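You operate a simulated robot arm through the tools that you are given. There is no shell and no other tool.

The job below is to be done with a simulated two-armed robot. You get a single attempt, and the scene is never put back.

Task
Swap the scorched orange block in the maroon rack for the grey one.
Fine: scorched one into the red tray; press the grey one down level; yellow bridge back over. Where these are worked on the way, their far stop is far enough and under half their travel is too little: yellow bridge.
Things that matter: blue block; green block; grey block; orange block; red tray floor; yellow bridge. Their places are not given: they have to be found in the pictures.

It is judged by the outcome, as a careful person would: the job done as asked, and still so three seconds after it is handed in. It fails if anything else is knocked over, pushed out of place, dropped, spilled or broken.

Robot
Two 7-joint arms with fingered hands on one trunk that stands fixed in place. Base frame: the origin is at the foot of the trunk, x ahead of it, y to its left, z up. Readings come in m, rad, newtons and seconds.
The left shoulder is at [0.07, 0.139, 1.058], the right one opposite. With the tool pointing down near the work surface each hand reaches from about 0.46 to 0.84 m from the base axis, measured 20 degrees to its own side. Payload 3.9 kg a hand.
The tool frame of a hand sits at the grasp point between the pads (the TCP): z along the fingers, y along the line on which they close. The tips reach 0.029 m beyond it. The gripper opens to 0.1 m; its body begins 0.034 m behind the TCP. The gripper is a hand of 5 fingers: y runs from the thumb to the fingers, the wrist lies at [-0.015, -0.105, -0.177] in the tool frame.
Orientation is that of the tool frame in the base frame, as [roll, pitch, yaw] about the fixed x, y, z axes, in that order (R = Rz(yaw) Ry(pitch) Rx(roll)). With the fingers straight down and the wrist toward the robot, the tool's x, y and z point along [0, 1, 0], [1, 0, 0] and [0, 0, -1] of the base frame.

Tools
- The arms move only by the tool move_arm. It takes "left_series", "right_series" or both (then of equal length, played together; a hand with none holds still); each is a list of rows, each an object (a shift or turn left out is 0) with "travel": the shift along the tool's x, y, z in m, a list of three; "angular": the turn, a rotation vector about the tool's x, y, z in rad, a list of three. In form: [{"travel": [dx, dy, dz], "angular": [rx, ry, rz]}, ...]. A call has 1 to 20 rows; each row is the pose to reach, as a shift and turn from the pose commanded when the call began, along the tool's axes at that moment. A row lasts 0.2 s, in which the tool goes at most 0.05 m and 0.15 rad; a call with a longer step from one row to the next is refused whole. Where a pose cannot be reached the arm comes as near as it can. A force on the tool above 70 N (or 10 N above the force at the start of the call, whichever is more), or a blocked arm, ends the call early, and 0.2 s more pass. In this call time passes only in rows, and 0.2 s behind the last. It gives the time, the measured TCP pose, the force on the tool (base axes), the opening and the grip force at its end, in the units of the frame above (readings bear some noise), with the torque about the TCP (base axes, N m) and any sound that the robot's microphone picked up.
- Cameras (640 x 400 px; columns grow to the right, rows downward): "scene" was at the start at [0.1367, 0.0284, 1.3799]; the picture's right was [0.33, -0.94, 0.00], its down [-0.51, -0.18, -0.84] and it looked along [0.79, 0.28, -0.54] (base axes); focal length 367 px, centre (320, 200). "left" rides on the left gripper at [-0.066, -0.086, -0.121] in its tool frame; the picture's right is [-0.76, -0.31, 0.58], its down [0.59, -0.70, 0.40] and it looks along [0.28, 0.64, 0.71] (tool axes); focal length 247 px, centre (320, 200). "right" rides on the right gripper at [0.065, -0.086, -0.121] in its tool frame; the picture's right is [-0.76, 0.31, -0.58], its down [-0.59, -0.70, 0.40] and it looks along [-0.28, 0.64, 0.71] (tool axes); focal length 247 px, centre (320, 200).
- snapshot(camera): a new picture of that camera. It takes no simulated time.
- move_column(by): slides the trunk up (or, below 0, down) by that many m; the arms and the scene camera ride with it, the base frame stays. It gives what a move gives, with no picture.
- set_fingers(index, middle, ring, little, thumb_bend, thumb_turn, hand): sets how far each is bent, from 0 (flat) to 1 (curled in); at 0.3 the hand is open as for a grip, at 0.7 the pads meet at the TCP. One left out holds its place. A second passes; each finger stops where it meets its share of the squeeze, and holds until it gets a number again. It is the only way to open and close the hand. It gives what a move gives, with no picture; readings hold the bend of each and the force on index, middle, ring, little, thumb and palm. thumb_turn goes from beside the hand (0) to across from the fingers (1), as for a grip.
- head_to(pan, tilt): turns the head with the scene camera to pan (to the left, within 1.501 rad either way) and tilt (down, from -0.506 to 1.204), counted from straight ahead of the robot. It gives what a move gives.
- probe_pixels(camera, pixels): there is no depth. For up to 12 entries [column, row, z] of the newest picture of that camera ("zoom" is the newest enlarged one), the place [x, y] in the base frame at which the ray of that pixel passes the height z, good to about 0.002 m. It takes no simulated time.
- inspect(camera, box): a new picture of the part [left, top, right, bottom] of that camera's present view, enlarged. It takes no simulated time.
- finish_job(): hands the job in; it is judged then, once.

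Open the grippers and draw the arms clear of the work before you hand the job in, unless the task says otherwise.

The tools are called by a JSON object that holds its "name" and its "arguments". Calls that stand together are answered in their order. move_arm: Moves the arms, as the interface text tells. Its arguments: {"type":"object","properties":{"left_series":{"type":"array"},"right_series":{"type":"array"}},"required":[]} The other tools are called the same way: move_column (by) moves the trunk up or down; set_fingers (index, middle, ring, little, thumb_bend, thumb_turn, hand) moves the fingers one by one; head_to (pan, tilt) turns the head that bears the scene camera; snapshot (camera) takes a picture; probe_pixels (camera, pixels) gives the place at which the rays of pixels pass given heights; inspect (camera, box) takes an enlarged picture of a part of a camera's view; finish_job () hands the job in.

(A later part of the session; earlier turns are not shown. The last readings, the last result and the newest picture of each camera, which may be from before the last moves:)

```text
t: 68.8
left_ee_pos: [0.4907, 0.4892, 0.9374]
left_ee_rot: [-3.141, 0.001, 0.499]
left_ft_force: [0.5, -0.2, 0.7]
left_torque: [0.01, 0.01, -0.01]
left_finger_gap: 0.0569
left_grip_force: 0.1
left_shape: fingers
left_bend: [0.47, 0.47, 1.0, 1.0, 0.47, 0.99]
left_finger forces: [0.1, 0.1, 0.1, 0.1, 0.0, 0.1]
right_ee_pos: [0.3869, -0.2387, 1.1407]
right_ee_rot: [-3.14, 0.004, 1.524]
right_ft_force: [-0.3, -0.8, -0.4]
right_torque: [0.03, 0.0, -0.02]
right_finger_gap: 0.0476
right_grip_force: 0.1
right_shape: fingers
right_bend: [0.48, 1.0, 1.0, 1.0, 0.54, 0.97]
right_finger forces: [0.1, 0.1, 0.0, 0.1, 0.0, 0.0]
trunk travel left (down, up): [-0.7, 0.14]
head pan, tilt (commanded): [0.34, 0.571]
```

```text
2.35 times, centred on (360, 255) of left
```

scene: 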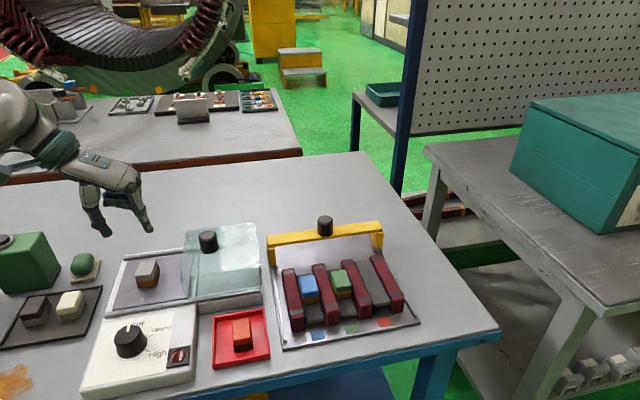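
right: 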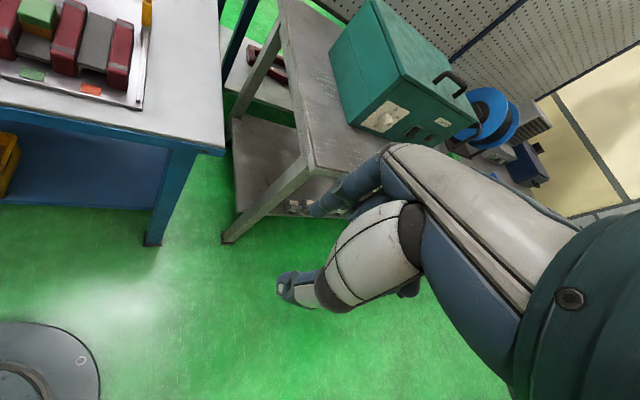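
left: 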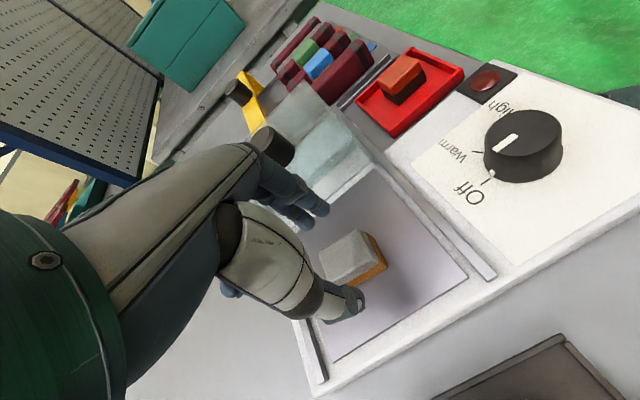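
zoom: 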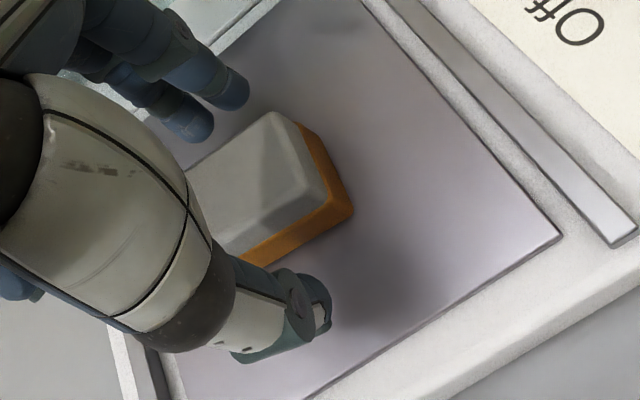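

Alignment looks right: index and middle on the far side, thumb opposite the middle. I'll lower 3 mm more and close the three digits.

{"name": "move_arm", "arguments": {"left_series": [{"travel": [0, 0, 0.003]}]}}

{"name": "set_fingers", "arguments": {"hand": "left", "index": 0.7, "middle": 0.7, "thumb_bend": 0.7}}

{"name": "inspect", "arguments": {"camera": "scene", "box": [80, 210, 240, 320]}}

{"name": "inspect", "arguments": {"camera": "left", "box": [270, 170, 450, 340]}}

```text
t: 69.2
left_ee_pos: [0.4906, 0.4881, 0.9354]
left_ee_rot: [-3.141, 0.001, 0.501]
left_ft_force: [-0.2, 0.3, -0.9]
left_torque: [-0.01, 0.01, -0.01]
left_finger_gap: 0.0571
left_grip_force: 0.1
left_shape: fingers
left_bend: [0.47, 0.47, 1.0, 1.0, 0.47, 0.99]
left_finger forces: [0.0, 0.0, 0.1, 0.0, 0.1, 0.0]
right_ee_pos: [0.3855, -0.2405, 1.1408]
right_ee_rot: [-3.14, 0.003, 1.522]
right_ft_force: [1.1, 0.7, -0.2]
right_torque: [0.03, -0.02, -0.03]
right_finger_gap: 0.0477
right_grip_force: 0.1
right_shape: fingers
right_bend: [0.48, 1.0, 1.0, 1.0, 0.54, 0.97]
right_finger forces: [0.0, 0.0, 0.0, 0.0, 0.0, 0.1]
trunk travel left (down, up): [-0.7, 0.14]
head pan, tilt (commanded): [0.34, 0.571]
```

```text
t: 70.2
left_ee_pos: [0.4899, 0.4862, 0.9359]
left_ee_rot: [3.141, 0.0, 0.501]
left_ft_force: [1.5, -0.1, 2.5]
left_torque: [0.01, -0.03, -0.05]
left_finger_gap: 0.0253
left_grip_force: 10.7
left_shape: fingers
left_bend: [0.64, 0.64, 1.0, 1.0, 0.62, 1.0]
left_finger forces: [5.8, 4.9, 0.0, 0.1, 9.8, 0.0]
right_ee_pos: [0.3854, -0.2419, 1.1406]
right_ee_rot: [-3.141, 0.003, 1.525]
right_ft_force: [-0.4, 0.2, -0.3]
right_torque: [-0.01, -0.01, 0.01]
right_finger_gap: 0.0472
right_grip_force: 0.1
right_shape: fingers
right_bend: [0.48, 1.0, 1.0, 1.0, 0.54, 0.97]
right_finger forces: [0.1, 0.0, 0.0, 0.0, 0.1, 0.0]
trunk travel left (down, up): [-0.7, 0.14]
head pan, tilt (commanded): [0.34, 0.571]
```

```text
3.64 times, centred on (160, 265) of scene
```

zoom: 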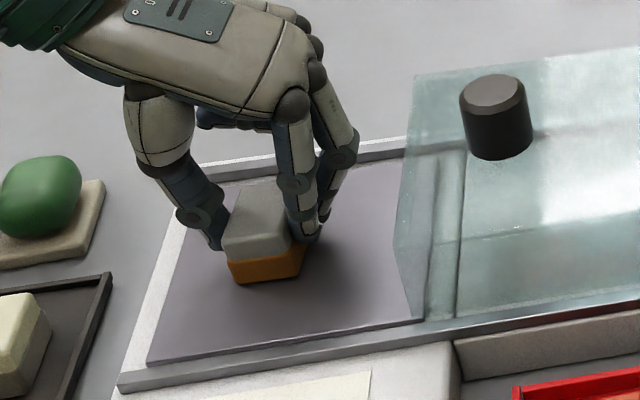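

```text
2.35 times, centred on (360, 255) of left
```

zoom: 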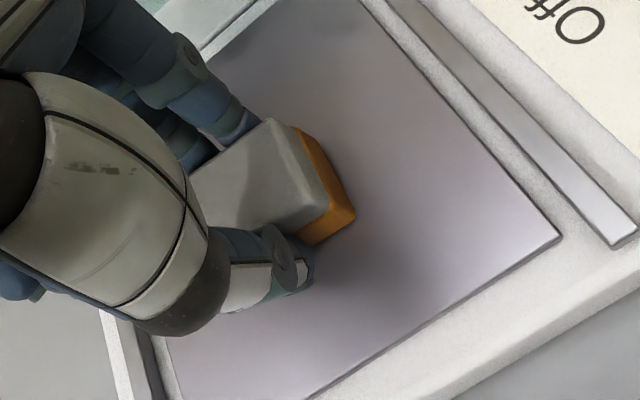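

The block is gripped across its short sides (index 5.8, middle 4.9, thumb 9.8 N). I'll lift slowly and check that it's held level.

{"name": "move_arm", "arguments": {"left_series": [{"travel": [0, 0, -0.005]}, {"travel": [0, 0, -0.015]}, {"travel": [0, 0, -0.035]}, {"travel": [0, 0, -0.06]}, {"travel": [0, 0, -0.09]}]}}

{"name": "snapshot", "arguments": {"camera": "left"}}

{"name": "inspect", "arguments": {"camera": "scene", "box": [80, 170, 240, 290]}}

{"name": "inspect", "arguments": {"camera": "left", "box": [270, 170, 450, 340]}}

```text
t: 71.4
left_ee_pos: [0.4902, 0.4868, 1.0265]
left_ee_rot: [3.141, 0.001, 0.501]
left_ft_force: [0.6, -0.3, -0.9]
left_torque: [0.04, 0.01, 0.03]
left_finger_gap: 0.0257
left_grip_force: 9.3
left_shape: fingers
left_bend: [0.64, 0.65, 1.0, 1.0, 0.62, 1.0]
left_finger forces: [5.5, 4.5, 0.1, 0.1, 10.0, 0.0]
right_ee_pos: [0.3852, -0.2417, 1.1394]
right_ee_rot: [3.141, 0.003, 1.524]
right_ft_force: [-0.4, -1.0, 0.8]
right_torque: [0.04, 0.01, 0.0]
right_finger_gap: 0.0475
right_grip_force: 0.1
right_shape: fingers
right_bend: [0.48, 1.0, 1.0, 1.0, 0.54, 0.97]
right_finger forces: [0.1, 0.1, 0.0, 0.1, 0.0, 0.0]
trunk travel left (down, up): [-0.7, 0.14]
head pan, tilt (commanded): [0.34, 0.571]
```

```text
taken
```

left: 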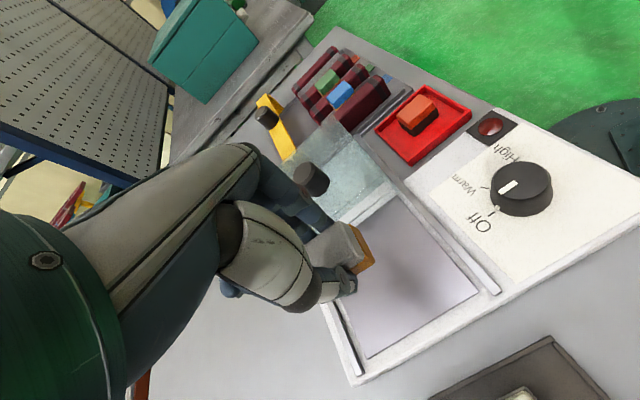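

```text
3.33 times, centred on (160, 230) of scene
```

zoom: 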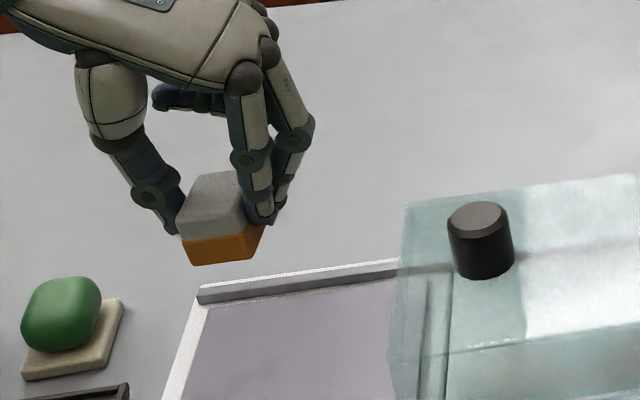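

```text
2.35 times, centred on (360, 255) of left
```

zoom: 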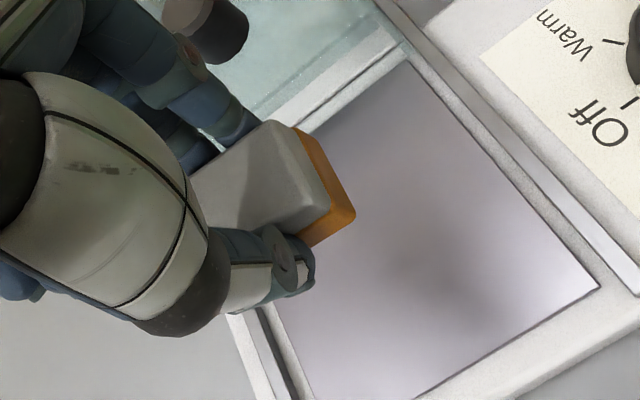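

The block is lifted and level, with its orange base free below the fingertips. I'll check its orientation in the hand by probing top-edge points at z ≈ 1.011.

{"name": "probe_pixels", "arguments": {"camera": "left", "pixels": [[338.7, 221.8, 1.011], [362.1, 255, 1.011], [308.9, 245.6, 1.011], [322, 233.5, 1.011]]}}

{"name": "probe_pixels", "arguments": {"camera": "scene", "pixels": [[116.6, 232.6, 1.0], [135.6, 229.6, 1.0]]}}

```text
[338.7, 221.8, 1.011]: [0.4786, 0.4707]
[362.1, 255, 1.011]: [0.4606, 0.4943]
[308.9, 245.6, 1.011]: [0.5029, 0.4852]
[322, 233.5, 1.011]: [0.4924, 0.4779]
```

```text
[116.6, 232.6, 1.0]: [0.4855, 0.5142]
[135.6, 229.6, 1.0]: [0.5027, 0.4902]
```

I'll rotate the parked right hand about 0.35 rad to the left so its camera sees the rack slot from the front-right while I insert the block.

{"name": "move_arm", "arguments": {"right_series": [{"angular": [0, 0, -0.12]}, {"angular": [0, 0, -0.24]}, {"angular": [0, 0, -0.36]}]}}

{"name": "snapshot", "arguments": {"camera": "right"}}

```text
t: 72.2
left_ee_pos: [0.4879, 0.4893, 1.0259]
left_ee_rot: [3.141, -0.003, 0.5]
left_ft_force: [0.2, 0.1, -0.4]
left_torque: [0.02, -0.05, 0.01]
left_finger_gap: 0.0255
left_grip_force: 9.8
left_shape: fingers
left_bend: [0.64, 0.65, 1.0, 1.0, 0.62, 1.0]
left_finger forces: [5.3, 4.5, 0.0, 0.0, 10.0, 0.0]
right_ee_pos: [0.3906, -0.1823, 1.1218]
right_ee_rot: [3.141, 0.003, 1.88]
right_ft_force: [0.2, 0.0, 0.0]
right_torque: [-0.03, -0.02, -0.01]
right_finger_gap: 0.0476
right_grip_force: 0.1
right_shape: fingers
right_bend: [0.48, 1.0, 1.0, 1.0, 0.54, 0.97]
right_finger forces: [0.0, 0.0, 0.0, 0.1, 0.1, 0.0]
right hand out of reach, approached as far as the arm can: row 1, 2, 3
trunk travel left (down, up): [-0.7, 0.14]
head pan, tilt (commanded): [0.34, 0.571]
```

```text
taken
```

right: 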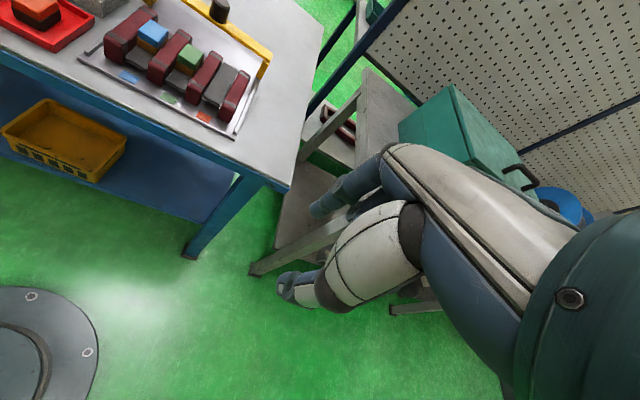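

The right camera now sees the whole rack. I'll carry the grey block at z ≈ 1.06 over to above the empty slot.

{"name": "move_arm", "arguments": {"left_series": [{"travel": [0, 0, -0.035]}, {"travel": [-0.0067, 0.04, -0.037], "angular": [0, 0, -0.005]}, {"travel": [-0.0134, 0.08, -0.037], "angular": [0, 0, -0.01]}, {"travel": [-0.02, 0.12, -0.037], "angular": [0, 0, -0.015]}, {"travel": [-0.027, 0.16, -0.037], "angular": [0, 0, -0.02]}, {"travel": [-0.0336, 0.2, -0.037], "angular": [0, 0, -0.025]}, {"travel": [-0.04, 0.24, -0.037], "angular": [0, 0, -0.03]}, {"travel": [-0.047, 0.28, -0.037], "angular": [0, 0, -0.035]}, {"travel": [-0.0538, 0.32, -0.037], "angular": [0, 0, -0.04]}, {"travel": [-0.0605, 0.36, -0.037], "angular": [0, 0, -0.045]}, {"travel": [-0.0672, 0.3997, -0.037], "angular": [0, 0, -0.05]}]}}

{"name": "snapshot", "arguments": {"camera": "scene"}}

{"name": "snapshot", "arguments": {"camera": "left"}}

{"name": "snapshot", "arguments": {"camera": "right"}}

```text
t: 74.6
left_ee_pos: [0.6247, 0.1029, 1.0607]
left_ee_rot: [-3.139, 0.0, 0.552]
left_ft_force: [0.0, 0.8, -0.8]
left_torque: [0.01, -0.01, 0.01]
left_finger_gap: 0.0255
left_grip_force: 9.6
left_shape: fingers
left_bend: [0.64, 0.65, 1.0, 1.0, 0.62, 1.0]
left_finger forces: [5.4, 4.4, 0.1, 0.0, 10.0, 0.0]
right_ee_pos: [0.3925, -0.1869, 1.1201]
right_ee_rot: [3.141, 0.003, 1.878]
right_ft_force: [0.6, -0.5, -0.7]
right_torque: [0.03, 0.0, 0.01]
right_finger_gap: 0.0475
right_grip_force: 0.1
right_shape: fingers
right_bend: [0.48, 1.0, 1.0, 1.0, 0.54, 0.97]
right_finger forces: [0.0, 0.1, 0.0, 0.1, 0.1, 0.0]
trunk travel left (down, up): [-0.7, 0.14]
head pan, tilt (commanded): [0.34, 0.571]
```

```text
taken
```

scene: 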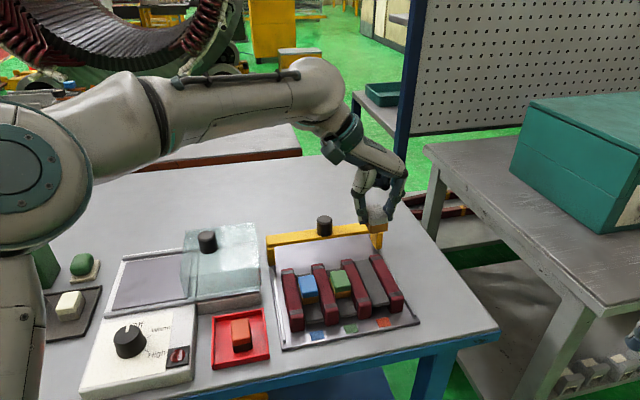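

```text
taken
```

left: 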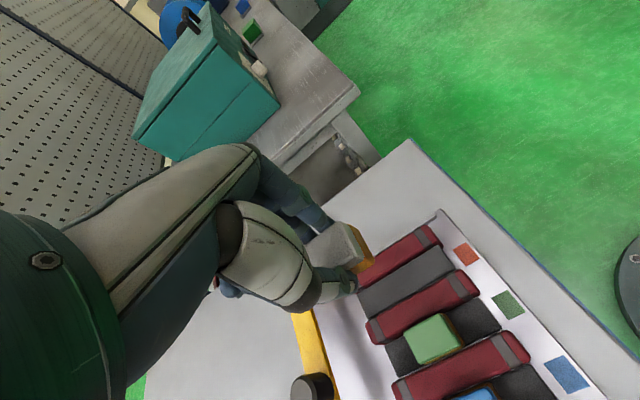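

```text
taken
```

right: 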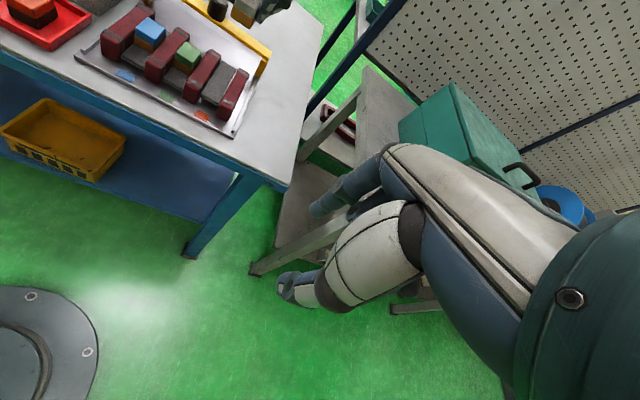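

The left arm is comfortable here, and the scene view is unobstructed. I'll lower to z ≈ 0.965 (block bottom about 25 mm above the rails) to check alignment.

{"name": "move_arm", "arguments": {"left_series": [{"travel": [0, 0, 0.03]}, {"travel": [0, 0, 0.06]}, {"travel": [0, 0, 0.08]}, {"travel": [0, 0, 0.094]}]}}

{"name": "inspect", "arguments": {"camera": "scene", "box": [310, 200, 430, 330]}}

{"name": "inspect", "arguments": {"camera": "right", "box": [140, 0, 290, 130]}}

{"name": "inspect", "arguments": {"camera": "left", "box": [270, 170, 500, 380]}}

```text
t: 75.6
left_ee_pos: [0.6256, 0.1042, 0.9681]
left_ee_rot: [-3.141, 0.001, 0.551]
left_ft_force: [-0.5, -0.6, -1.0]
left_torque: [-0.02, -0.02, -0.03]
left_finger_gap: 0.0258
left_grip_force: 9.8
left_shape: fingers
left_bend: [0.64, 0.65, 1.0, 1.0, 0.62, 1.0]
left_finger forces: [5.3, 4.4, 0.1, 0.0, 9.9, 0.0]
right_ee_pos: [0.3913, -0.1856, 1.12]
right_ee_rot: [-3.141, 0.002, 1.877]
right_ft_force: [0.2, -0.7, -1.0]
right_torque: [-0.02, -0.02, 0.03]
right_finger_gap: 0.0474
right_grip_force: 0.1
right_shape: fingers
right_bend: [0.48, 1.0, 1.0, 1.0, 0.54, 0.97]
right_finger forces: [0.0, 0.1, 0.0, 0.1, 0.0, 0.0]
trunk travel left (down, up): [-0.7, 0.14]
head pan, tilt (commanded): [0.34, 0.571]
```

```text
3.08 times, centred on (370, 265) of scene
```

zoom: 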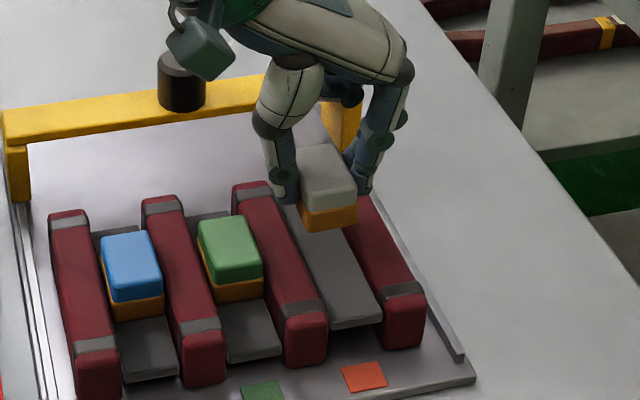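

```text
3.08 times, centred on (215, 65) of right
```

zoom: 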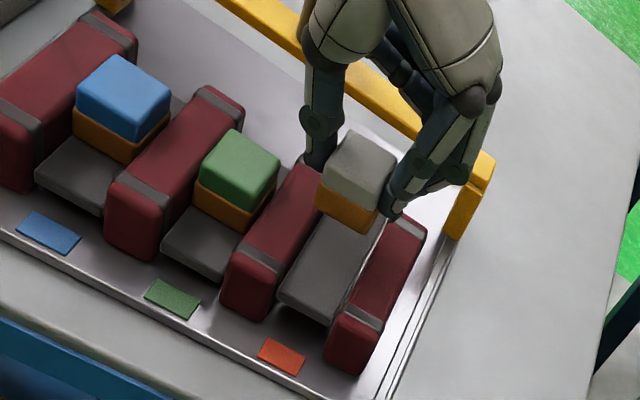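

```text
1.90 times, centred on (385, 275) of left
```

zoom: 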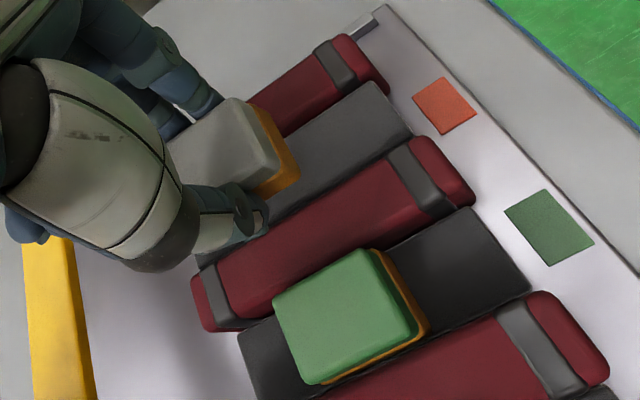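

The block looks parallel to the slot. I'll take fresh snapshots and compute the lateral offset from block-corner and rail-band pixels in each camera.

{"name": "snapshot", "arguments": {"camera": "scene"}}

{"name": "snapshot", "arguments": {"camera": "right"}}

{"name": "snapshot", "arguments": {"camera": "left"}}

{"name": "probe_pixels", "arguments": {"camera": "scene", "pixels": [[365.1, 274.7, 0.9275], [382, 273.1, 0.9275], [363.7, 299, 0.9], [395.7, 293.4, 0.9], [348, 262.5, 0.9], [376.1, 258, 0.9]]}}

{"name": "probe_pixels", "arguments": {"camera": "right", "pixels": [[213.7, 67.3, 0.9275], [228.6, 75.7, 0.9275], [196.2, 78, 0.9], [228.6, 102.3, 0.9], [209.5, 100.7, 0.886]]}}

{"name": "probe_pixels", "arguments": {"camera": "left", "pixels": [[340.3, 222.4, 0.9525], [363.9, 254.2, 0.9525], [400.8, 225, 0.9], [358.7, 164.5, 0.9], [425, 226.6, 0.886]]}}

```text
taken
```

scene: 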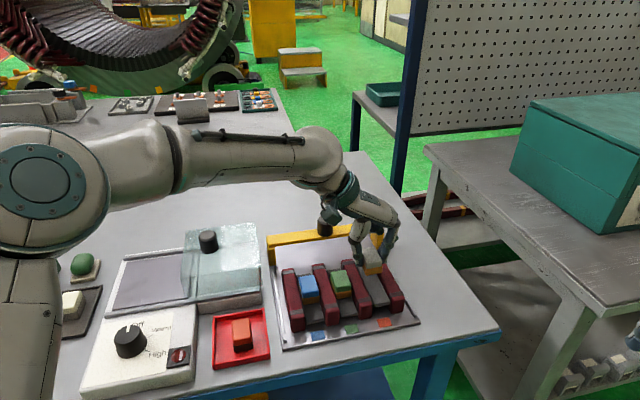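

```text
taken
```

right: 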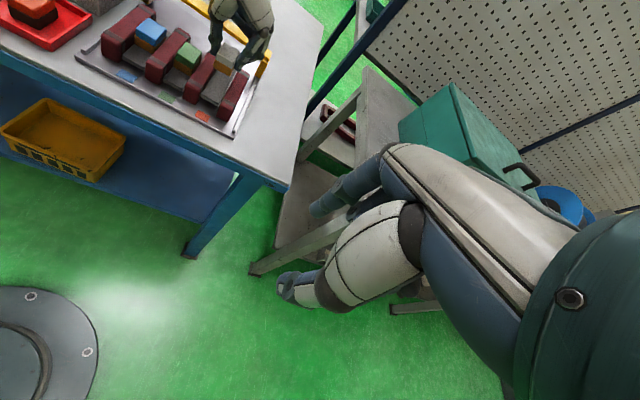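

```text
taken
```

left: 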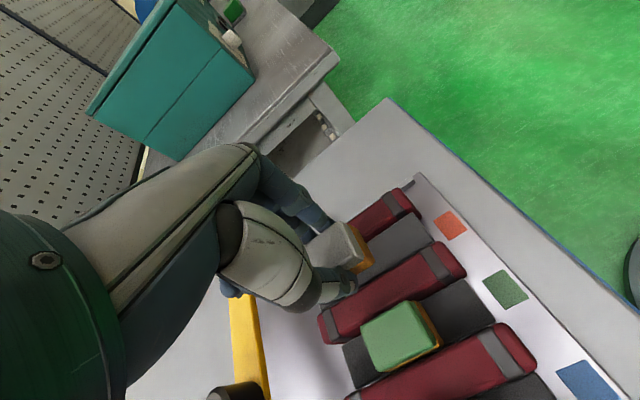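

```text
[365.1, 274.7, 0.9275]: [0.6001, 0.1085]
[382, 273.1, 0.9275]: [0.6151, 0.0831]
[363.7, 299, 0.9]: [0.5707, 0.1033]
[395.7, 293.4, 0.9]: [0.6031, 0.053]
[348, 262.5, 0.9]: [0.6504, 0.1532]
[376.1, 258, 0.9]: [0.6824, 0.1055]
```

```text
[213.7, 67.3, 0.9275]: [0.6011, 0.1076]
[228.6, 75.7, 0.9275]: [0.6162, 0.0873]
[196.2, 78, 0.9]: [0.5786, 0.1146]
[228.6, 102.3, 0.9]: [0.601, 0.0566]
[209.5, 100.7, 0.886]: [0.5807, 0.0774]
```

```text
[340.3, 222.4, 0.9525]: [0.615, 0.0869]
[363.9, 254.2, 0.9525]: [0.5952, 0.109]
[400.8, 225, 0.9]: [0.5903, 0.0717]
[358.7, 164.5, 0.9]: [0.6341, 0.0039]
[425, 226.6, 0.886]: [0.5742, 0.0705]
```

The estimates differ by a few mm between cameras, so I'll refine using higher-zoom pictures and probe directly in the zoom, starting with the scene.

{"name": "inspect", "arguments": {"camera": "scene", "box": [335, 235, 415, 315]}}

```text
5.00 times, centred on (375, 275) of scene
```

zoom: 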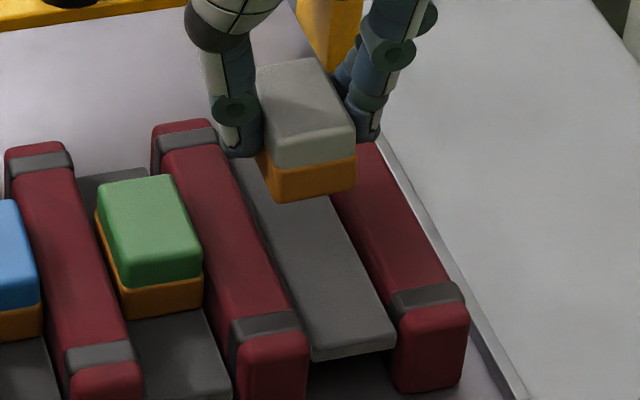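

Probing grey bottom corners (z≈0.9275), green bottom corners (z 0.886), and rail-2/3/4 front bands (z 0.900) in this zoom.

{"name": "probe_pixels", "arguments": {"camera": "zoom", "pixels": [[274, 201, 0.9275], [356, 188, 0.9275], [122, 317, 0.886], [202, 304, 0.886], [100, 353, 0.9], [265, 324, 0.9], [428, 296, 0.9], [311, 360, 0.884], [395, 345, 0.884], [41, 157, 0.9], [187, 135, 0.9]]}}

{"name": "inspect", "arguments": {"camera": "right", "box": [170, 30, 270, 130]}}

```text
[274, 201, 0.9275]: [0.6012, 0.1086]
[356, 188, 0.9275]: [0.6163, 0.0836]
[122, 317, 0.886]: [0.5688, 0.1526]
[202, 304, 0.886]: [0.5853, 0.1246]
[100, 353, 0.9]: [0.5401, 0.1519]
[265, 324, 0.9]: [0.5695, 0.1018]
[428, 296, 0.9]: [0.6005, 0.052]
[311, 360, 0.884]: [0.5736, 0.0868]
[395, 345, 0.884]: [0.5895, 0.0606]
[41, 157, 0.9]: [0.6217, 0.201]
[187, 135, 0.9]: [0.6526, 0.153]
```

```text
4.00 times, centred on (220, 80) of right
```

zoom: 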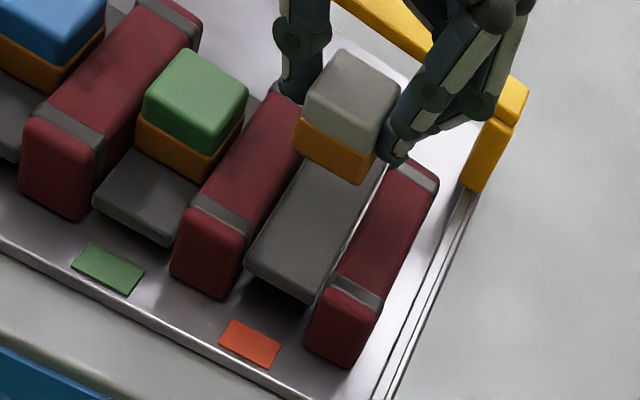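

Now probing the same features in the right-camera zoom: grey bottom corners (295,149),(362,184), green bottom corners (136,143),(203,182), rail bands, and floor front edges.

{"name": "probe_pixels", "arguments": {"camera": "zoom", "pixels": [[295, 149, 0.9275], [362, 184, 0.9275], [136, 143, 0.885], [203, 182, 0.885], [68, 131, 0.9], [221, 213, 0.9], [355, 289, 0.9], [246, 264, 0.883], [314, 299, 0.883], [94, 205, 0.883], [170, 243, 0.883], [414, 174, 0.9]]}}

{"name": "inspect", "arguments": {"camera": "left", "box": [300, 170, 480, 360]}}

```text
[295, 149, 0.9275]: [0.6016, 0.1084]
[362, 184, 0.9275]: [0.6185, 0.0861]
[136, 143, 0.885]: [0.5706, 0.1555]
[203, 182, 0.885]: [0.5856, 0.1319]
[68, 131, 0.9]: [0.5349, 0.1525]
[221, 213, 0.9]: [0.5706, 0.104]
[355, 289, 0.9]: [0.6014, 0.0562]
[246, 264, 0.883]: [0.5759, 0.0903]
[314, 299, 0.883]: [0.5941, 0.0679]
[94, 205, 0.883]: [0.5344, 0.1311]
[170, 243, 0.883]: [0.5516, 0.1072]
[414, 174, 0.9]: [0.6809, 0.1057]
```

```text
2.11 times, centred on (390, 265) of left
```

zoom: 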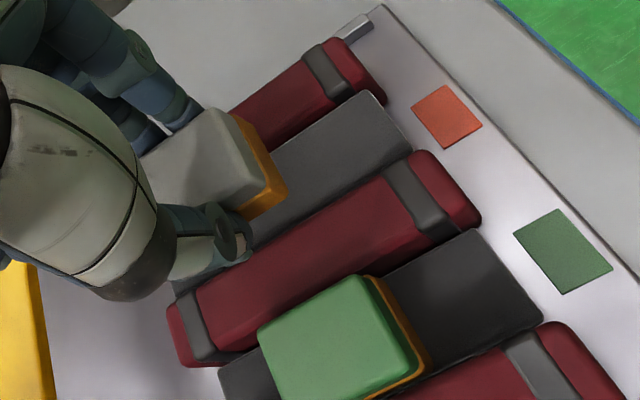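

Scene and right agree on needing roughly +3 mm along u. Cross-checking with the left-camera zoom: grey base near edge (249,120)-(286,190), green base edge (384,281)-(425,360), bands and floor edges.

{"name": "probe_pixels", "arguments": {"camera": "zoom", "pixels": [[249, 120, 0.924], [286, 190, 0.924], [384, 281, 0.885], [425, 360, 0.885], [325, 72, 0.9], [418, 200, 0.9], [545, 365, 0.9], [373, 92, 0.883], [413, 146, 0.883], [478, 231, 0.883], [543, 320, 0.883]]}}

```text
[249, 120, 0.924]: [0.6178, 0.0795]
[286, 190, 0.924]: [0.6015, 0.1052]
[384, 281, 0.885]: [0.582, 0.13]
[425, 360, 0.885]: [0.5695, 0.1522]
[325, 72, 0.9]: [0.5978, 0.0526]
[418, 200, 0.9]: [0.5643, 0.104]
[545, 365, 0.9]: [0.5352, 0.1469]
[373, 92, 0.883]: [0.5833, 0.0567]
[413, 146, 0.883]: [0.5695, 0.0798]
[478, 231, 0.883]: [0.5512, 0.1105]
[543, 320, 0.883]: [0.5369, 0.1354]
```

Combining the three views, the block needs about +2.5 mm along u, -4.5 mm along v, and perhaps -1.5° of turn. I'll apply that and lower to just above the rails.

{"name": "move_arm", "arguments": {"left_series": [{"travel": [-0.0045, 0.0025, 0.0], "angular": [0, 0, 0.026]}, {"travel": [-0.0045, 0.0025, 0.01], "angular": [0, 0, 0.026]}, {"travel": [-0.0045, 0.0025, 0.018], "angular": [0, 0, 0.026]}]}}

{"name": "inspect", "arguments": {"camera": "scene", "box": [335, 235, 415, 315]}}

{"name": "inspect", "arguments": {"camera": "right", "box": [180, 30, 260, 110]}}

{"name": "inspect", "arguments": {"camera": "left", "box": [300, 170, 480, 360]}}

```text
t: 76.4
left_ee_pos: [0.6232, 0.0997, 0.9503]
left_ee_rot: [3.141, 0.001, 0.526]
left_ft_force: [-0.6, 0.0, -0.7]
left_torque: [-0.01, -0.01, -0.04]
left_finger_gap: 0.0255
left_grip_force: 9.6
left_shape: fingers
left_bend: [0.64, 0.65, 1.0, 1.0, 0.62, 1.0]
left_finger forces: [5.4, 4.4, 0.1, 0.1, 9.9, 0.1]
right_ee_pos: [0.3926, -0.183, 1.1196]
right_ee_rot: [3.141, 0.005, 1.878]
right_ft_force: [0.2, 0.6, 0.7]
right_torque: [-0.03, -0.02, 0.03]
right_finger_gap: 0.0475
right_grip_force: 0.0
right_shape: fingers
right_bend: [0.48, 1.0, 1.0, 1.0, 0.54, 0.97]
right_finger forces: [0.1, 0.0, 0.1, 0.1, 0.0, 0.0]
trunk travel left (down, up): [-0.7, 0.14]
head pan, tilt (commanded): [0.34, 0.571]
```

```text
5.00 times, centred on (375, 275) of scene
```

zoom: 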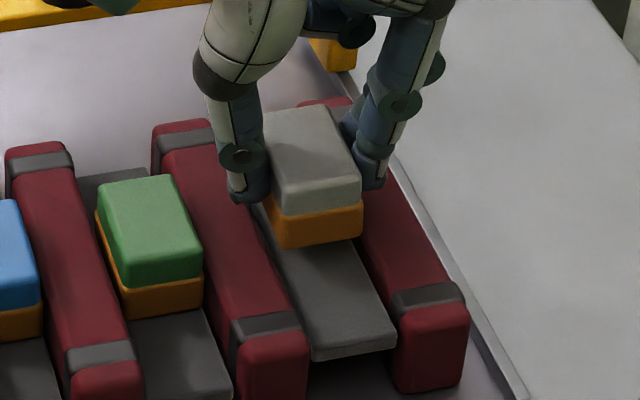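

```text
5.00 times, centred on (220, 70) of right
```

zoom: 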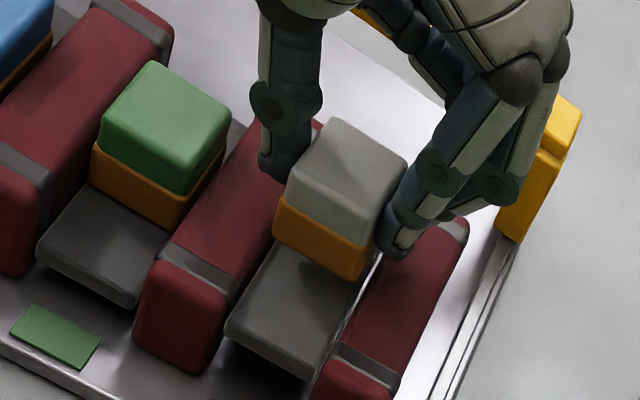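

```text
2.11 times, centred on (390, 265) of left
```

zoom: 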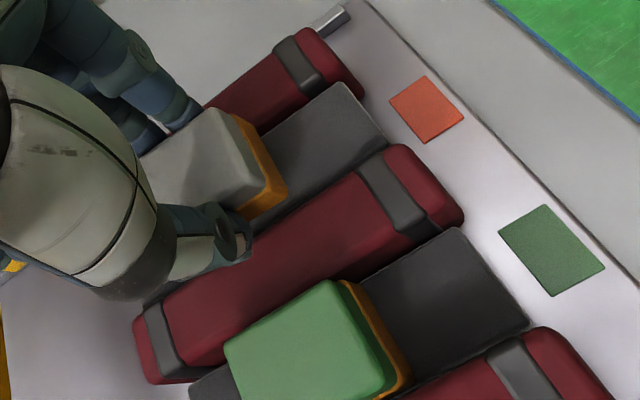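

Nearly aligned. I'll probe precisely again with tight zooms, right camera first, at the block-bottom height of about 0.910.

{"name": "inspect", "arguments": {"camera": "right", "box": [185, 35, 265, 105]}}

{"name": "probe_pixels", "arguments": {"camera": "zoom", "pixels": [[248, 238, 0.908], [338, 283, 0.908], [248, 238, 0.912], [338, 283, 0.912]]}}

```text
5.71 times, centred on (225, 70) of right
```

zoom: 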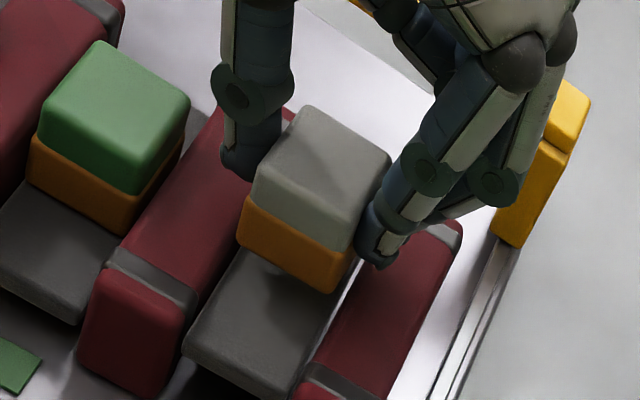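

```text
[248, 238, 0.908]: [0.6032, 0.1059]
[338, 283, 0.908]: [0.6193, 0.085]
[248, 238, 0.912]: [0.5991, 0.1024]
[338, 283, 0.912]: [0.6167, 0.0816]
```

Re-probing with the true bottom corners (238,242) and (333,292), the rail bands, and the floor front corners in this zoom.

{"name": "probe_pixels", "arguments": {"camera": "zoom", "pixels": [[238, 242, 0.91], [333, 292, 0.91], [27, 183, 0.885], [122, 234, 0.885], [153, 272, 0.9], [346, 381, 0.9], [182, 352, 0.883], [0, 288, 0.883], [77, 325, 0.883], [435, 233, 0.9]]}}

{"name": "inspect", "arguments": {"camera": "scene", "box": [340, 240, 410, 310]}}

```text
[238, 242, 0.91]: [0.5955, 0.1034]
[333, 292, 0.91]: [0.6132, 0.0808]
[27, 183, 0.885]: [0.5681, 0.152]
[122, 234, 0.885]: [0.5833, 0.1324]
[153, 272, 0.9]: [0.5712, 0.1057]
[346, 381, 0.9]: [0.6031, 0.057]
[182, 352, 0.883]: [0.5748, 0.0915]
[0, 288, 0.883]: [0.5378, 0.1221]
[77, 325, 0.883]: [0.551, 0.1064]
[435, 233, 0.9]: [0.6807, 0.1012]
```

```text
5.71 times, centred on (375, 275) of scene
```

zoom: 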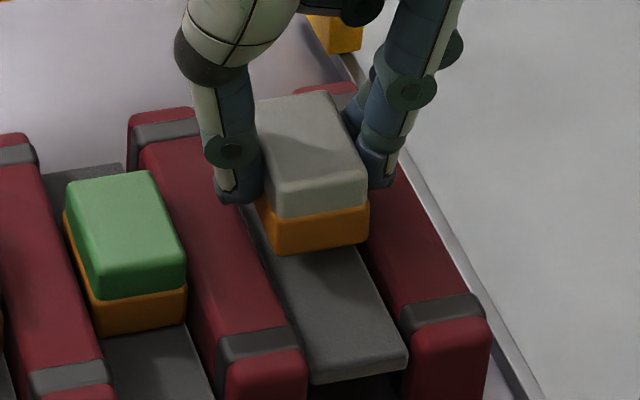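

Right camera says aligned within 1 mm. Now the same check in the scene zoom: grey bottom corners (278,255),(368,241), green (98,338),(186,324), bands (262,345),(440,312).

{"name": "probe_pixels", "arguments": {"camera": "zoom", "pixels": [[278, 255, 0.91], [368, 241, 0.91], [98, 338, 0.885], [186, 324, 0.885], [70, 378, 0.9], [262, 345, 0.9], [440, 312, 0.9], [315, 385, 0.883], [408, 367, 0.883]]}}

{"name": "inspect", "arguments": {"camera": "left", "box": [310, 190, 470, 340]}}

```text
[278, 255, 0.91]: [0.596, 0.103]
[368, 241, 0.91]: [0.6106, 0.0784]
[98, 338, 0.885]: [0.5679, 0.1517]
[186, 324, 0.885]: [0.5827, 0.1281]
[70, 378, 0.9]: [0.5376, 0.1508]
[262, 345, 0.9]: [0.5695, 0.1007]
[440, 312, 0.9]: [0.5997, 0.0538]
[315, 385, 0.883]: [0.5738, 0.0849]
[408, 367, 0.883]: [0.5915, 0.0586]
```

```text
2.67 times, centred on (390, 265) of left
```

zoom: 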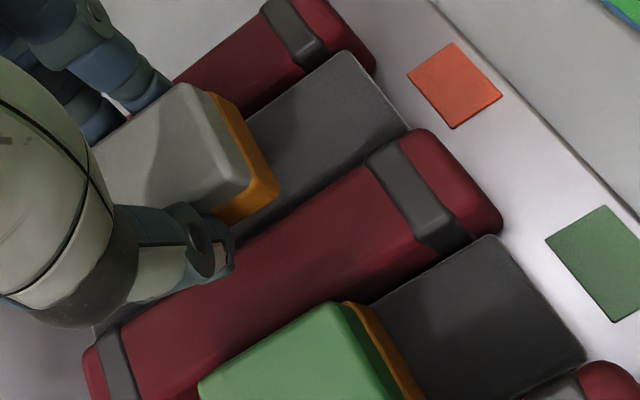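

Probing in this left zoom: grey near-bottom edge (222,96),(276,186) at z 0.910, green base edge, bands and floor corners.

{"name": "probe_pixels", "arguments": {"camera": "zoom", "pixels": [[222, 96, 0.91], [276, 186, 0.91], [360, 305, 0.885], [412, 392, 0.885], [295, 38, 0.9], [412, 195, 0.9], [345, 52, 0.883], [411, 128, 0.883], [488, 237, 0.883], [585, 352, 0.883], [115, 365, 0.9]]}}

```text
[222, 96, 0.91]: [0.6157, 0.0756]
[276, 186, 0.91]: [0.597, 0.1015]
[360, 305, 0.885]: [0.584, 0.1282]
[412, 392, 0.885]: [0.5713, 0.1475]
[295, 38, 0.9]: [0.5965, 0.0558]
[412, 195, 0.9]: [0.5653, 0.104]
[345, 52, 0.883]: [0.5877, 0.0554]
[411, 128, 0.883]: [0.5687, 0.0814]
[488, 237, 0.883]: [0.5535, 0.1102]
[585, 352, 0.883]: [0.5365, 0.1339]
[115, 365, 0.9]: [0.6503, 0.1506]
```

All three views agree: about +1.2 mm along u and +1.8 mm along v, with the angle matched. I'll apply that and lower in steps into the slot.

{"name": "move_arm", "arguments": {"left_series": [{"travel": [0.0018, 0.0012, 0.003]}, {"travel": [0.0018, 0.0012, 0.007]}, {"travel": [0.0018, 0.0012, 0.01]}]}}

{"name": "inspect", "arguments": {"camera": "right", "box": [185, 35, 265, 105]}}

{"name": "inspect", "arguments": {"camera": "scene", "box": [340, 240, 410, 310]}}

```text
t: 77.2
left_ee_pos: [0.6252, 0.1003, 0.9399]
left_ee_rot: [3.141, -0.001, 0.525]
left_ft_force: [0.1, -0.3, -1.1]
left_torque: [0.0, -0.01, 0.01]
left_finger_gap: 0.0251
left_grip_force: 9.6
left_shape: fingers
left_bend: [0.64, 0.65, 1.0, 1.0, 0.62, 1.0]
left_finger forces: [5.3, 4.4, 0.0, 0.1, 9.9, 0.1]
right_ee_pos: [0.3916, -0.1838, 1.1207]
right_ee_rot: [3.14, 0.005, 1.878]
right_ft_force: [-0.2, 0.0, -0.1]
right_torque: [0.02, 0.0, 0.0]
right_finger_gap: 0.0477
right_grip_force: 0.0
right_shape: fingers
right_bend: [0.48, 1.0, 1.0, 1.0, 0.54, 0.97]
right_finger forces: [0.1, 0.0, 0.0, 0.1, 0.0, 0.1]
trunk travel left (down, up): [-0.7, 0.14]
head pan, tilt (commanded): [0.34, 0.571]
```

```text
5.71 times, centred on (225, 70) of right
```

zoom: 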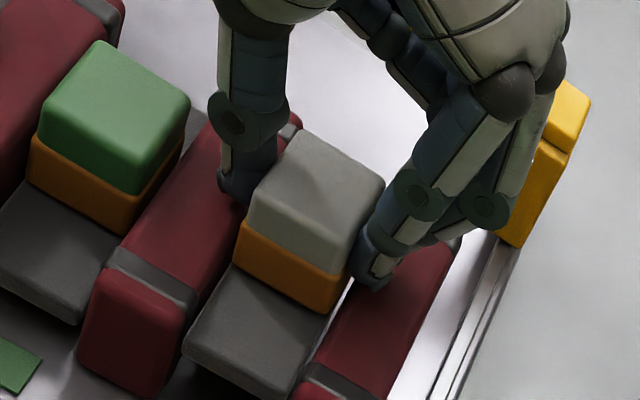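

```text
5.71 times, centred on (375, 275) of scene
```

zoom: 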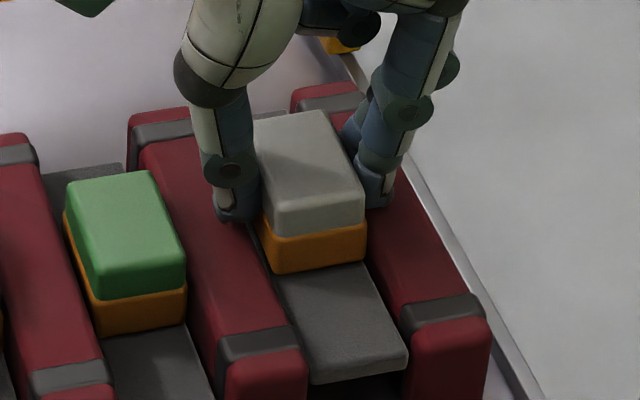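

The block is about to enter between the rails and looks centred. Continuing down in 2 mm steps.

{"name": "move_arm", "arguments": {"left_series": [{"travel": [0, 0, 0.002]}, {"travel": [0, 0, 0.004]}]}}

{"name": "move_arm", "arguments": {"left_series": [{"travel": [0, 0, 0.002]}]}}

{"name": "inspect", "arguments": {"camera": "right", "box": [185, 35, 265, 105]}}

{"name": "inspect", "arguments": {"camera": "scene", "box": [340, 240, 410, 310]}}

```text
t: 77.8
left_ee_pos: [0.6244, 0.0986, 0.9365]
left_ee_rot: [3.14, -0.004, 0.525]
left_ft_force: [3.1, 0.0, 7.0]
left_torque: [0.14, 0.05, -0.02]
left_finger_gap: 0.0254
left_grip_force: 12.6
left_shape: fingers
left_bend: [0.64, 0.65, 1.0, 1.0, 0.62, 1.0]
left_finger forces: [5.9, 5.1, 0.0, 0.0, 13.0, 0.1]
right_ee_pos: [0.392, -0.183, 1.1206]
right_ee_rot: [-3.141, 0.003, 1.878]
right_ft_force: [0.0, 0.9, -0.4]
right_torque: [0.0, 0.0, -0.01]
right_finger_gap: 0.0477
right_grip_force: 0.0
right_shape: fingers
right_bend: [0.48, 1.0, 1.0, 1.0, 0.54, 0.97]
right_finger forces: [0.0, 0.1, 0.0, 0.1, 0.0, 0.1]
trunk travel left (down, up): [-0.7, 0.14]
head pan, tilt (commanded): [0.34, 0.571]
```

```text
t: 78.2
left_ee_pos: [0.6237, 0.0991, 0.9383]
left_ee_rot: [3.138, -0.004, 0.526]
left_ft_force: [0.7, 0.1, 16.5]
left_torque: [0.41, 0.23, -0.05]
left_finger_gap: 0.0251
left_grip_force: 18.1
left_shape: fingers
left_bend: [0.64, 0.65, 1.0, 1.0, 0.63, 1.0]
left_finger forces: [5.4, 5.4, 0.0, 0.0, 25.3, 0.0]
right_ee_pos: [0.3906, -0.1839, 1.1209]
right_ee_rot: [3.139, 0.004, 1.877]
right_ft_force: [0.8, -0.7, -0.4]
right_torque: [0.01, -0.02, 0.02]
right_finger_gap: 0.0477
right_grip_force: 0.1
right_shape: fingers
right_bend: [0.48, 1.0, 1.0, 1.0, 0.54, 0.97]
right_finger forces: [0.1, 0.1, 0.0, 0.0, 0.0, 0.0]
trunk travel left (down, up): [-0.7, 0.14]
head pan, tilt (commanded): [0.34, 0.571]
```

```text
5.71 times, centred on (225, 70) of right
```

zoom: 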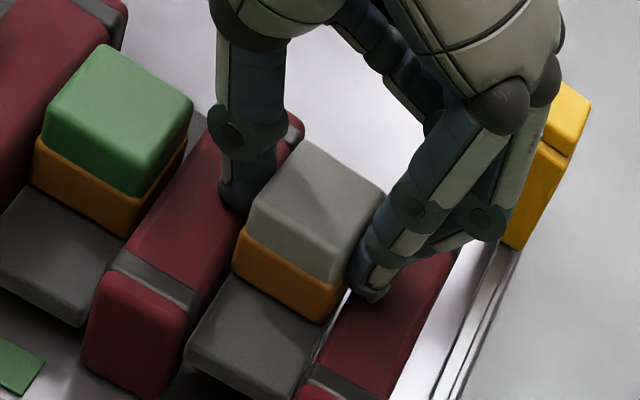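

```text
5.71 times, centred on (375, 275) of scene
```

zoom: 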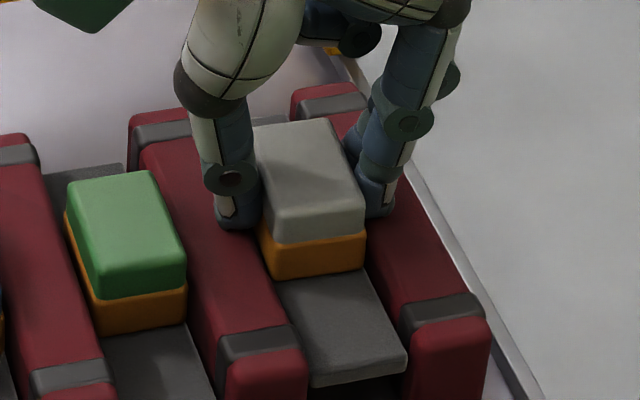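

The upward force of 16 N acts at the thumb (torque puts it 29 mm to the thumb side), so the thumb tip is resting on the rail top while the block bottom is a few mm into the slot. I'll ease up 2.5 mm to unload it and look.

{"name": "move_arm", "arguments": {"left_series": [{"travel": [0, 0, -0.003]}]}}

{"name": "inspect", "arguments": {"camera": "right", "box": [195, 45, 255, 100]}}

{"name": "inspect", "arguments": {"camera": "left", "box": [310, 190, 450, 310]}}

```text
t: 78.6
left_ee_pos: [0.6235, 0.0979, 0.9365]
left_ee_rot: [3.141, 0.0, 0.525]
left_ft_force: [2.5, -0.5, 9.8]
left_torque: [0.22, 0.1, -0.06]
left_finger_gap: 0.0252
left_grip_force: 15.1
left_shape: fingers
left_bend: [0.64, 0.65, 1.0, 1.0, 0.63, 1.0]
left_finger forces: [5.9, 5.6, 0.1, 0.1, 19.6, 0.0]
right_ee_pos: [0.3912, -0.1843, 1.1202]
right_ee_rot: [3.141, 0.003, 1.878]
right_ft_force: [-0.4, -1.0, -0.8]
right_torque: [0.02, 0.0, 0.03]
right_finger_gap: 0.0477
right_grip_force: 0.0
right_shape: fingers
right_bend: [0.48, 1.0, 1.0, 1.0, 0.54, 0.97]
right_finger forces: [0.1, 0.0, 0.0, 0.1, 0.0, 0.0]
trunk travel left (down, up): [-0.7, 0.14]
head pan, tilt (commanded): [0.34, 0.571]
```

```text
7.27 times, centred on (225, 72) of right
```

zoom: 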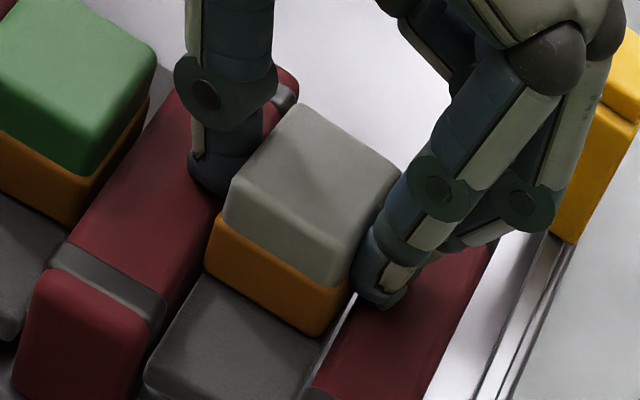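

```text
3.33 times, centred on (380, 250) of left
```

zoom: 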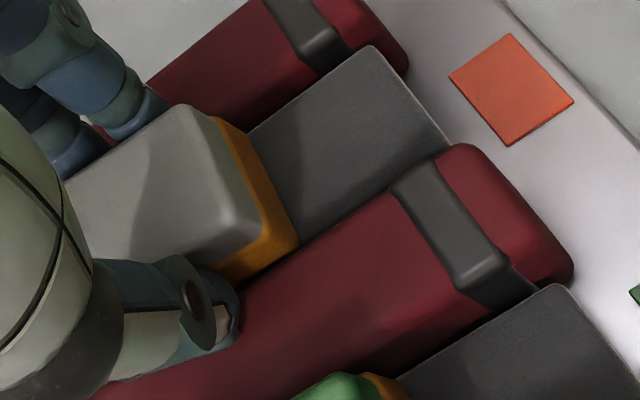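

The block looks centred between the rails and only the thumb bears on the rail. I'll raise another 2 mm to fully unload.

{"name": "move_arm", "arguments": {"left_series": [{"travel": [0, 0, -0.0025]}]}}

```text
t: 79.0
left_ee_pos: [0.6229, 0.0992, 0.9371]
left_ee_rot: [-3.139, 0.002, 0.526]
left_ft_force: [-1.2, 0.3, 1.1]
left_torque: [-0.01, -0.01, 0.01]
left_finger_gap: 0.0254
left_grip_force: 10.9
left_shape: fingers
left_bend: [0.64, 0.65, 1.0, 1.0, 0.63, 1.0]
left_finger forces: [5.8, 4.5, 0.1, 0.0, 10.2, 0.0]
right_ee_pos: [0.3915, -0.1833, 1.1195]
right_ee_rot: [-3.141, 0.005, 1.878]
right_ft_force: [0.5, 0.6, 0.3]
right_torque: [0.01, -0.02, 0.0]
right_finger_gap: 0.0478
right_grip_force: 0.1
right_shape: fingers
right_bend: [0.48, 1.0, 1.0, 1.0, 0.54, 0.97]
right_finger forces: [0.0, 0.0, 0.1, 0.0, 0.0, 0.1]
trunk travel left (down, up): [-0.7, 0.14]
head pan, tilt (commanded): [0.34, 0.571]
```

Unloaded now, with the block a few mm into the slot mouth and centred. I'll release by opening both sides equally and only slightly, so it settles straight down the slot.

{"name": "set_fingers", "arguments": {"hand": "left", "index": 0.61, "middle": 0.62, "thumb_bend": 0.6}}

{"name": "inspect", "arguments": {"camera": "right", "box": [185, 35, 265, 105]}}

{"name": "inspect", "arguments": {"camera": "scene", "box": [340, 240, 410, 310]}}

```text
t: 80.0
left_ee_pos: [0.6241, 0.0991, 0.9383]
left_ee_rot: [-3.14, -0.001, 0.524]
left_ft_force: [-0.4, 0.9, 0.3]
left_torque: [0.0, 0.02, -0.01]
left_finger_gap: 0.0282
left_grip_force: 2.0
left_shape: fingers
left_bend: [0.6, 0.61, 1.0, 1.0, 0.59, 1.0]
left_finger forces: [0.5, 0.7, 0.0, 0.0, 1.8, 0.1]
right_ee_pos: [0.3918, -0.1831, 1.1201]
right_ee_rot: [3.141, 0.004, 1.877]
right_ft_force: [-0.3, 0.7, 1.0]
right_torque: [0.02, -0.01, 0.03]
right_finger_gap: 0.0479
right_grip_force: 0.0
right_shape: fingers
right_bend: [0.48, 1.0, 1.0, 1.0, 0.54, 0.97]
right_finger forces: [0.0, 0.0, 0.1, 0.0, 0.0, 0.1]
trunk travel left (down, up): [-0.7, 0.14]
head pan, tilt (commanded): [0.34, 0.571]
```

```text
5.71 times, centred on (225, 70) of right
```

zoom: 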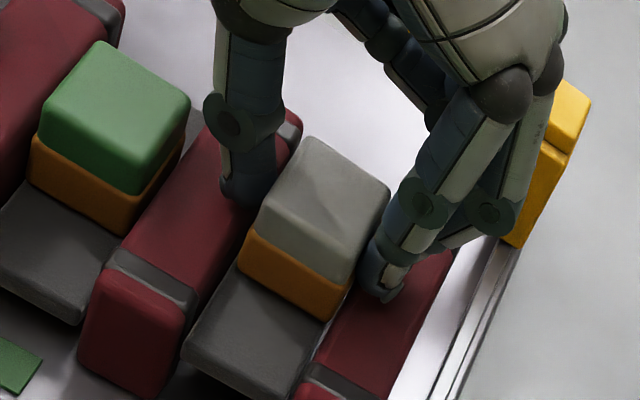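

```text
5.71 times, centred on (375, 275) of scene
```

zoom: 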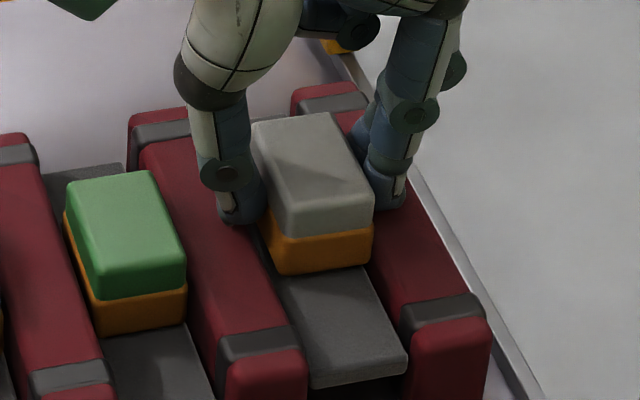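

The block is still lightly held (about 2 N) and has shifted ~2 mm toward the right rail. I'll nudge the hand back 2 mm along -u to re-centre, then open a little more.

{"name": "move_arm", "arguments": {"left_series": [{"travel": [0, -0.002, 0]}]}}

{"name": "inspect", "arguments": {"camera": "scene", "box": [340, 240, 410, 310]}}

{"name": "inspect", "arguments": {"camera": "right", "box": [185, 35, 265, 105]}}

```text
t: 80.4
left_ee_pos: [0.6229, 0.101, 0.9392]
left_ee_rot: [-3.141, 0.001, 0.524]
left_ft_force: [-0.8, 0.1, -0.4]
left_torque: [-0.01, -0.02, 0.0]
left_finger_gap: 0.0281
left_grip_force: 1.9
left_shape: fingers
left_bend: [0.6, 0.61, 1.0, 1.0, 0.59, 1.0]
left_finger forces: [0.7, 1.0, 0.0, 0.0, 1.7, 0.0]
right_ee_pos: [0.3921, -0.184, 1.1208]
right_ee_rot: [-3.141, 0.003, 1.88]
right_ft_force: [0.4, 0.7, 0.6]
right_torque: [0.0, -0.03, -0.01]
right_finger_gap: 0.0477
right_grip_force: 0.0
right_shape: fingers
right_bend: [0.48, 1.0, 1.0, 1.0, 0.54, 0.97]
right_finger forces: [0.0, 0.1, 0.0, 0.0, 0.1, 0.1]
trunk travel left (down, up): [-0.7, 0.14]
head pan, tilt (commanded): [0.34, 0.571]
```

```text
5.71 times, centred on (375, 275) of scene
```

zoom: 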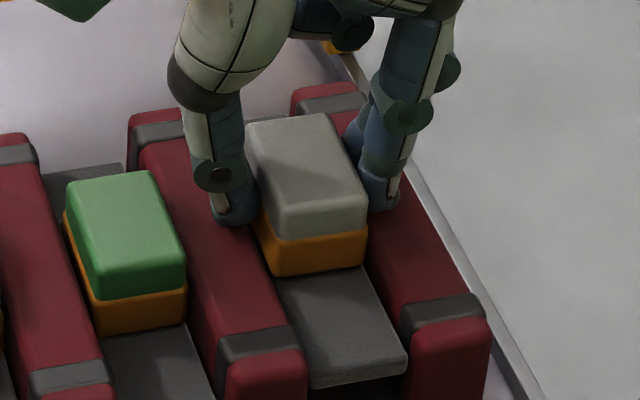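

```text
5.71 times, centred on (225, 70) of right
```

zoom: 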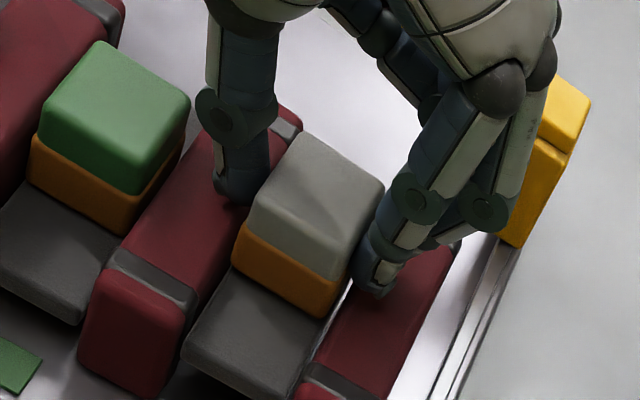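

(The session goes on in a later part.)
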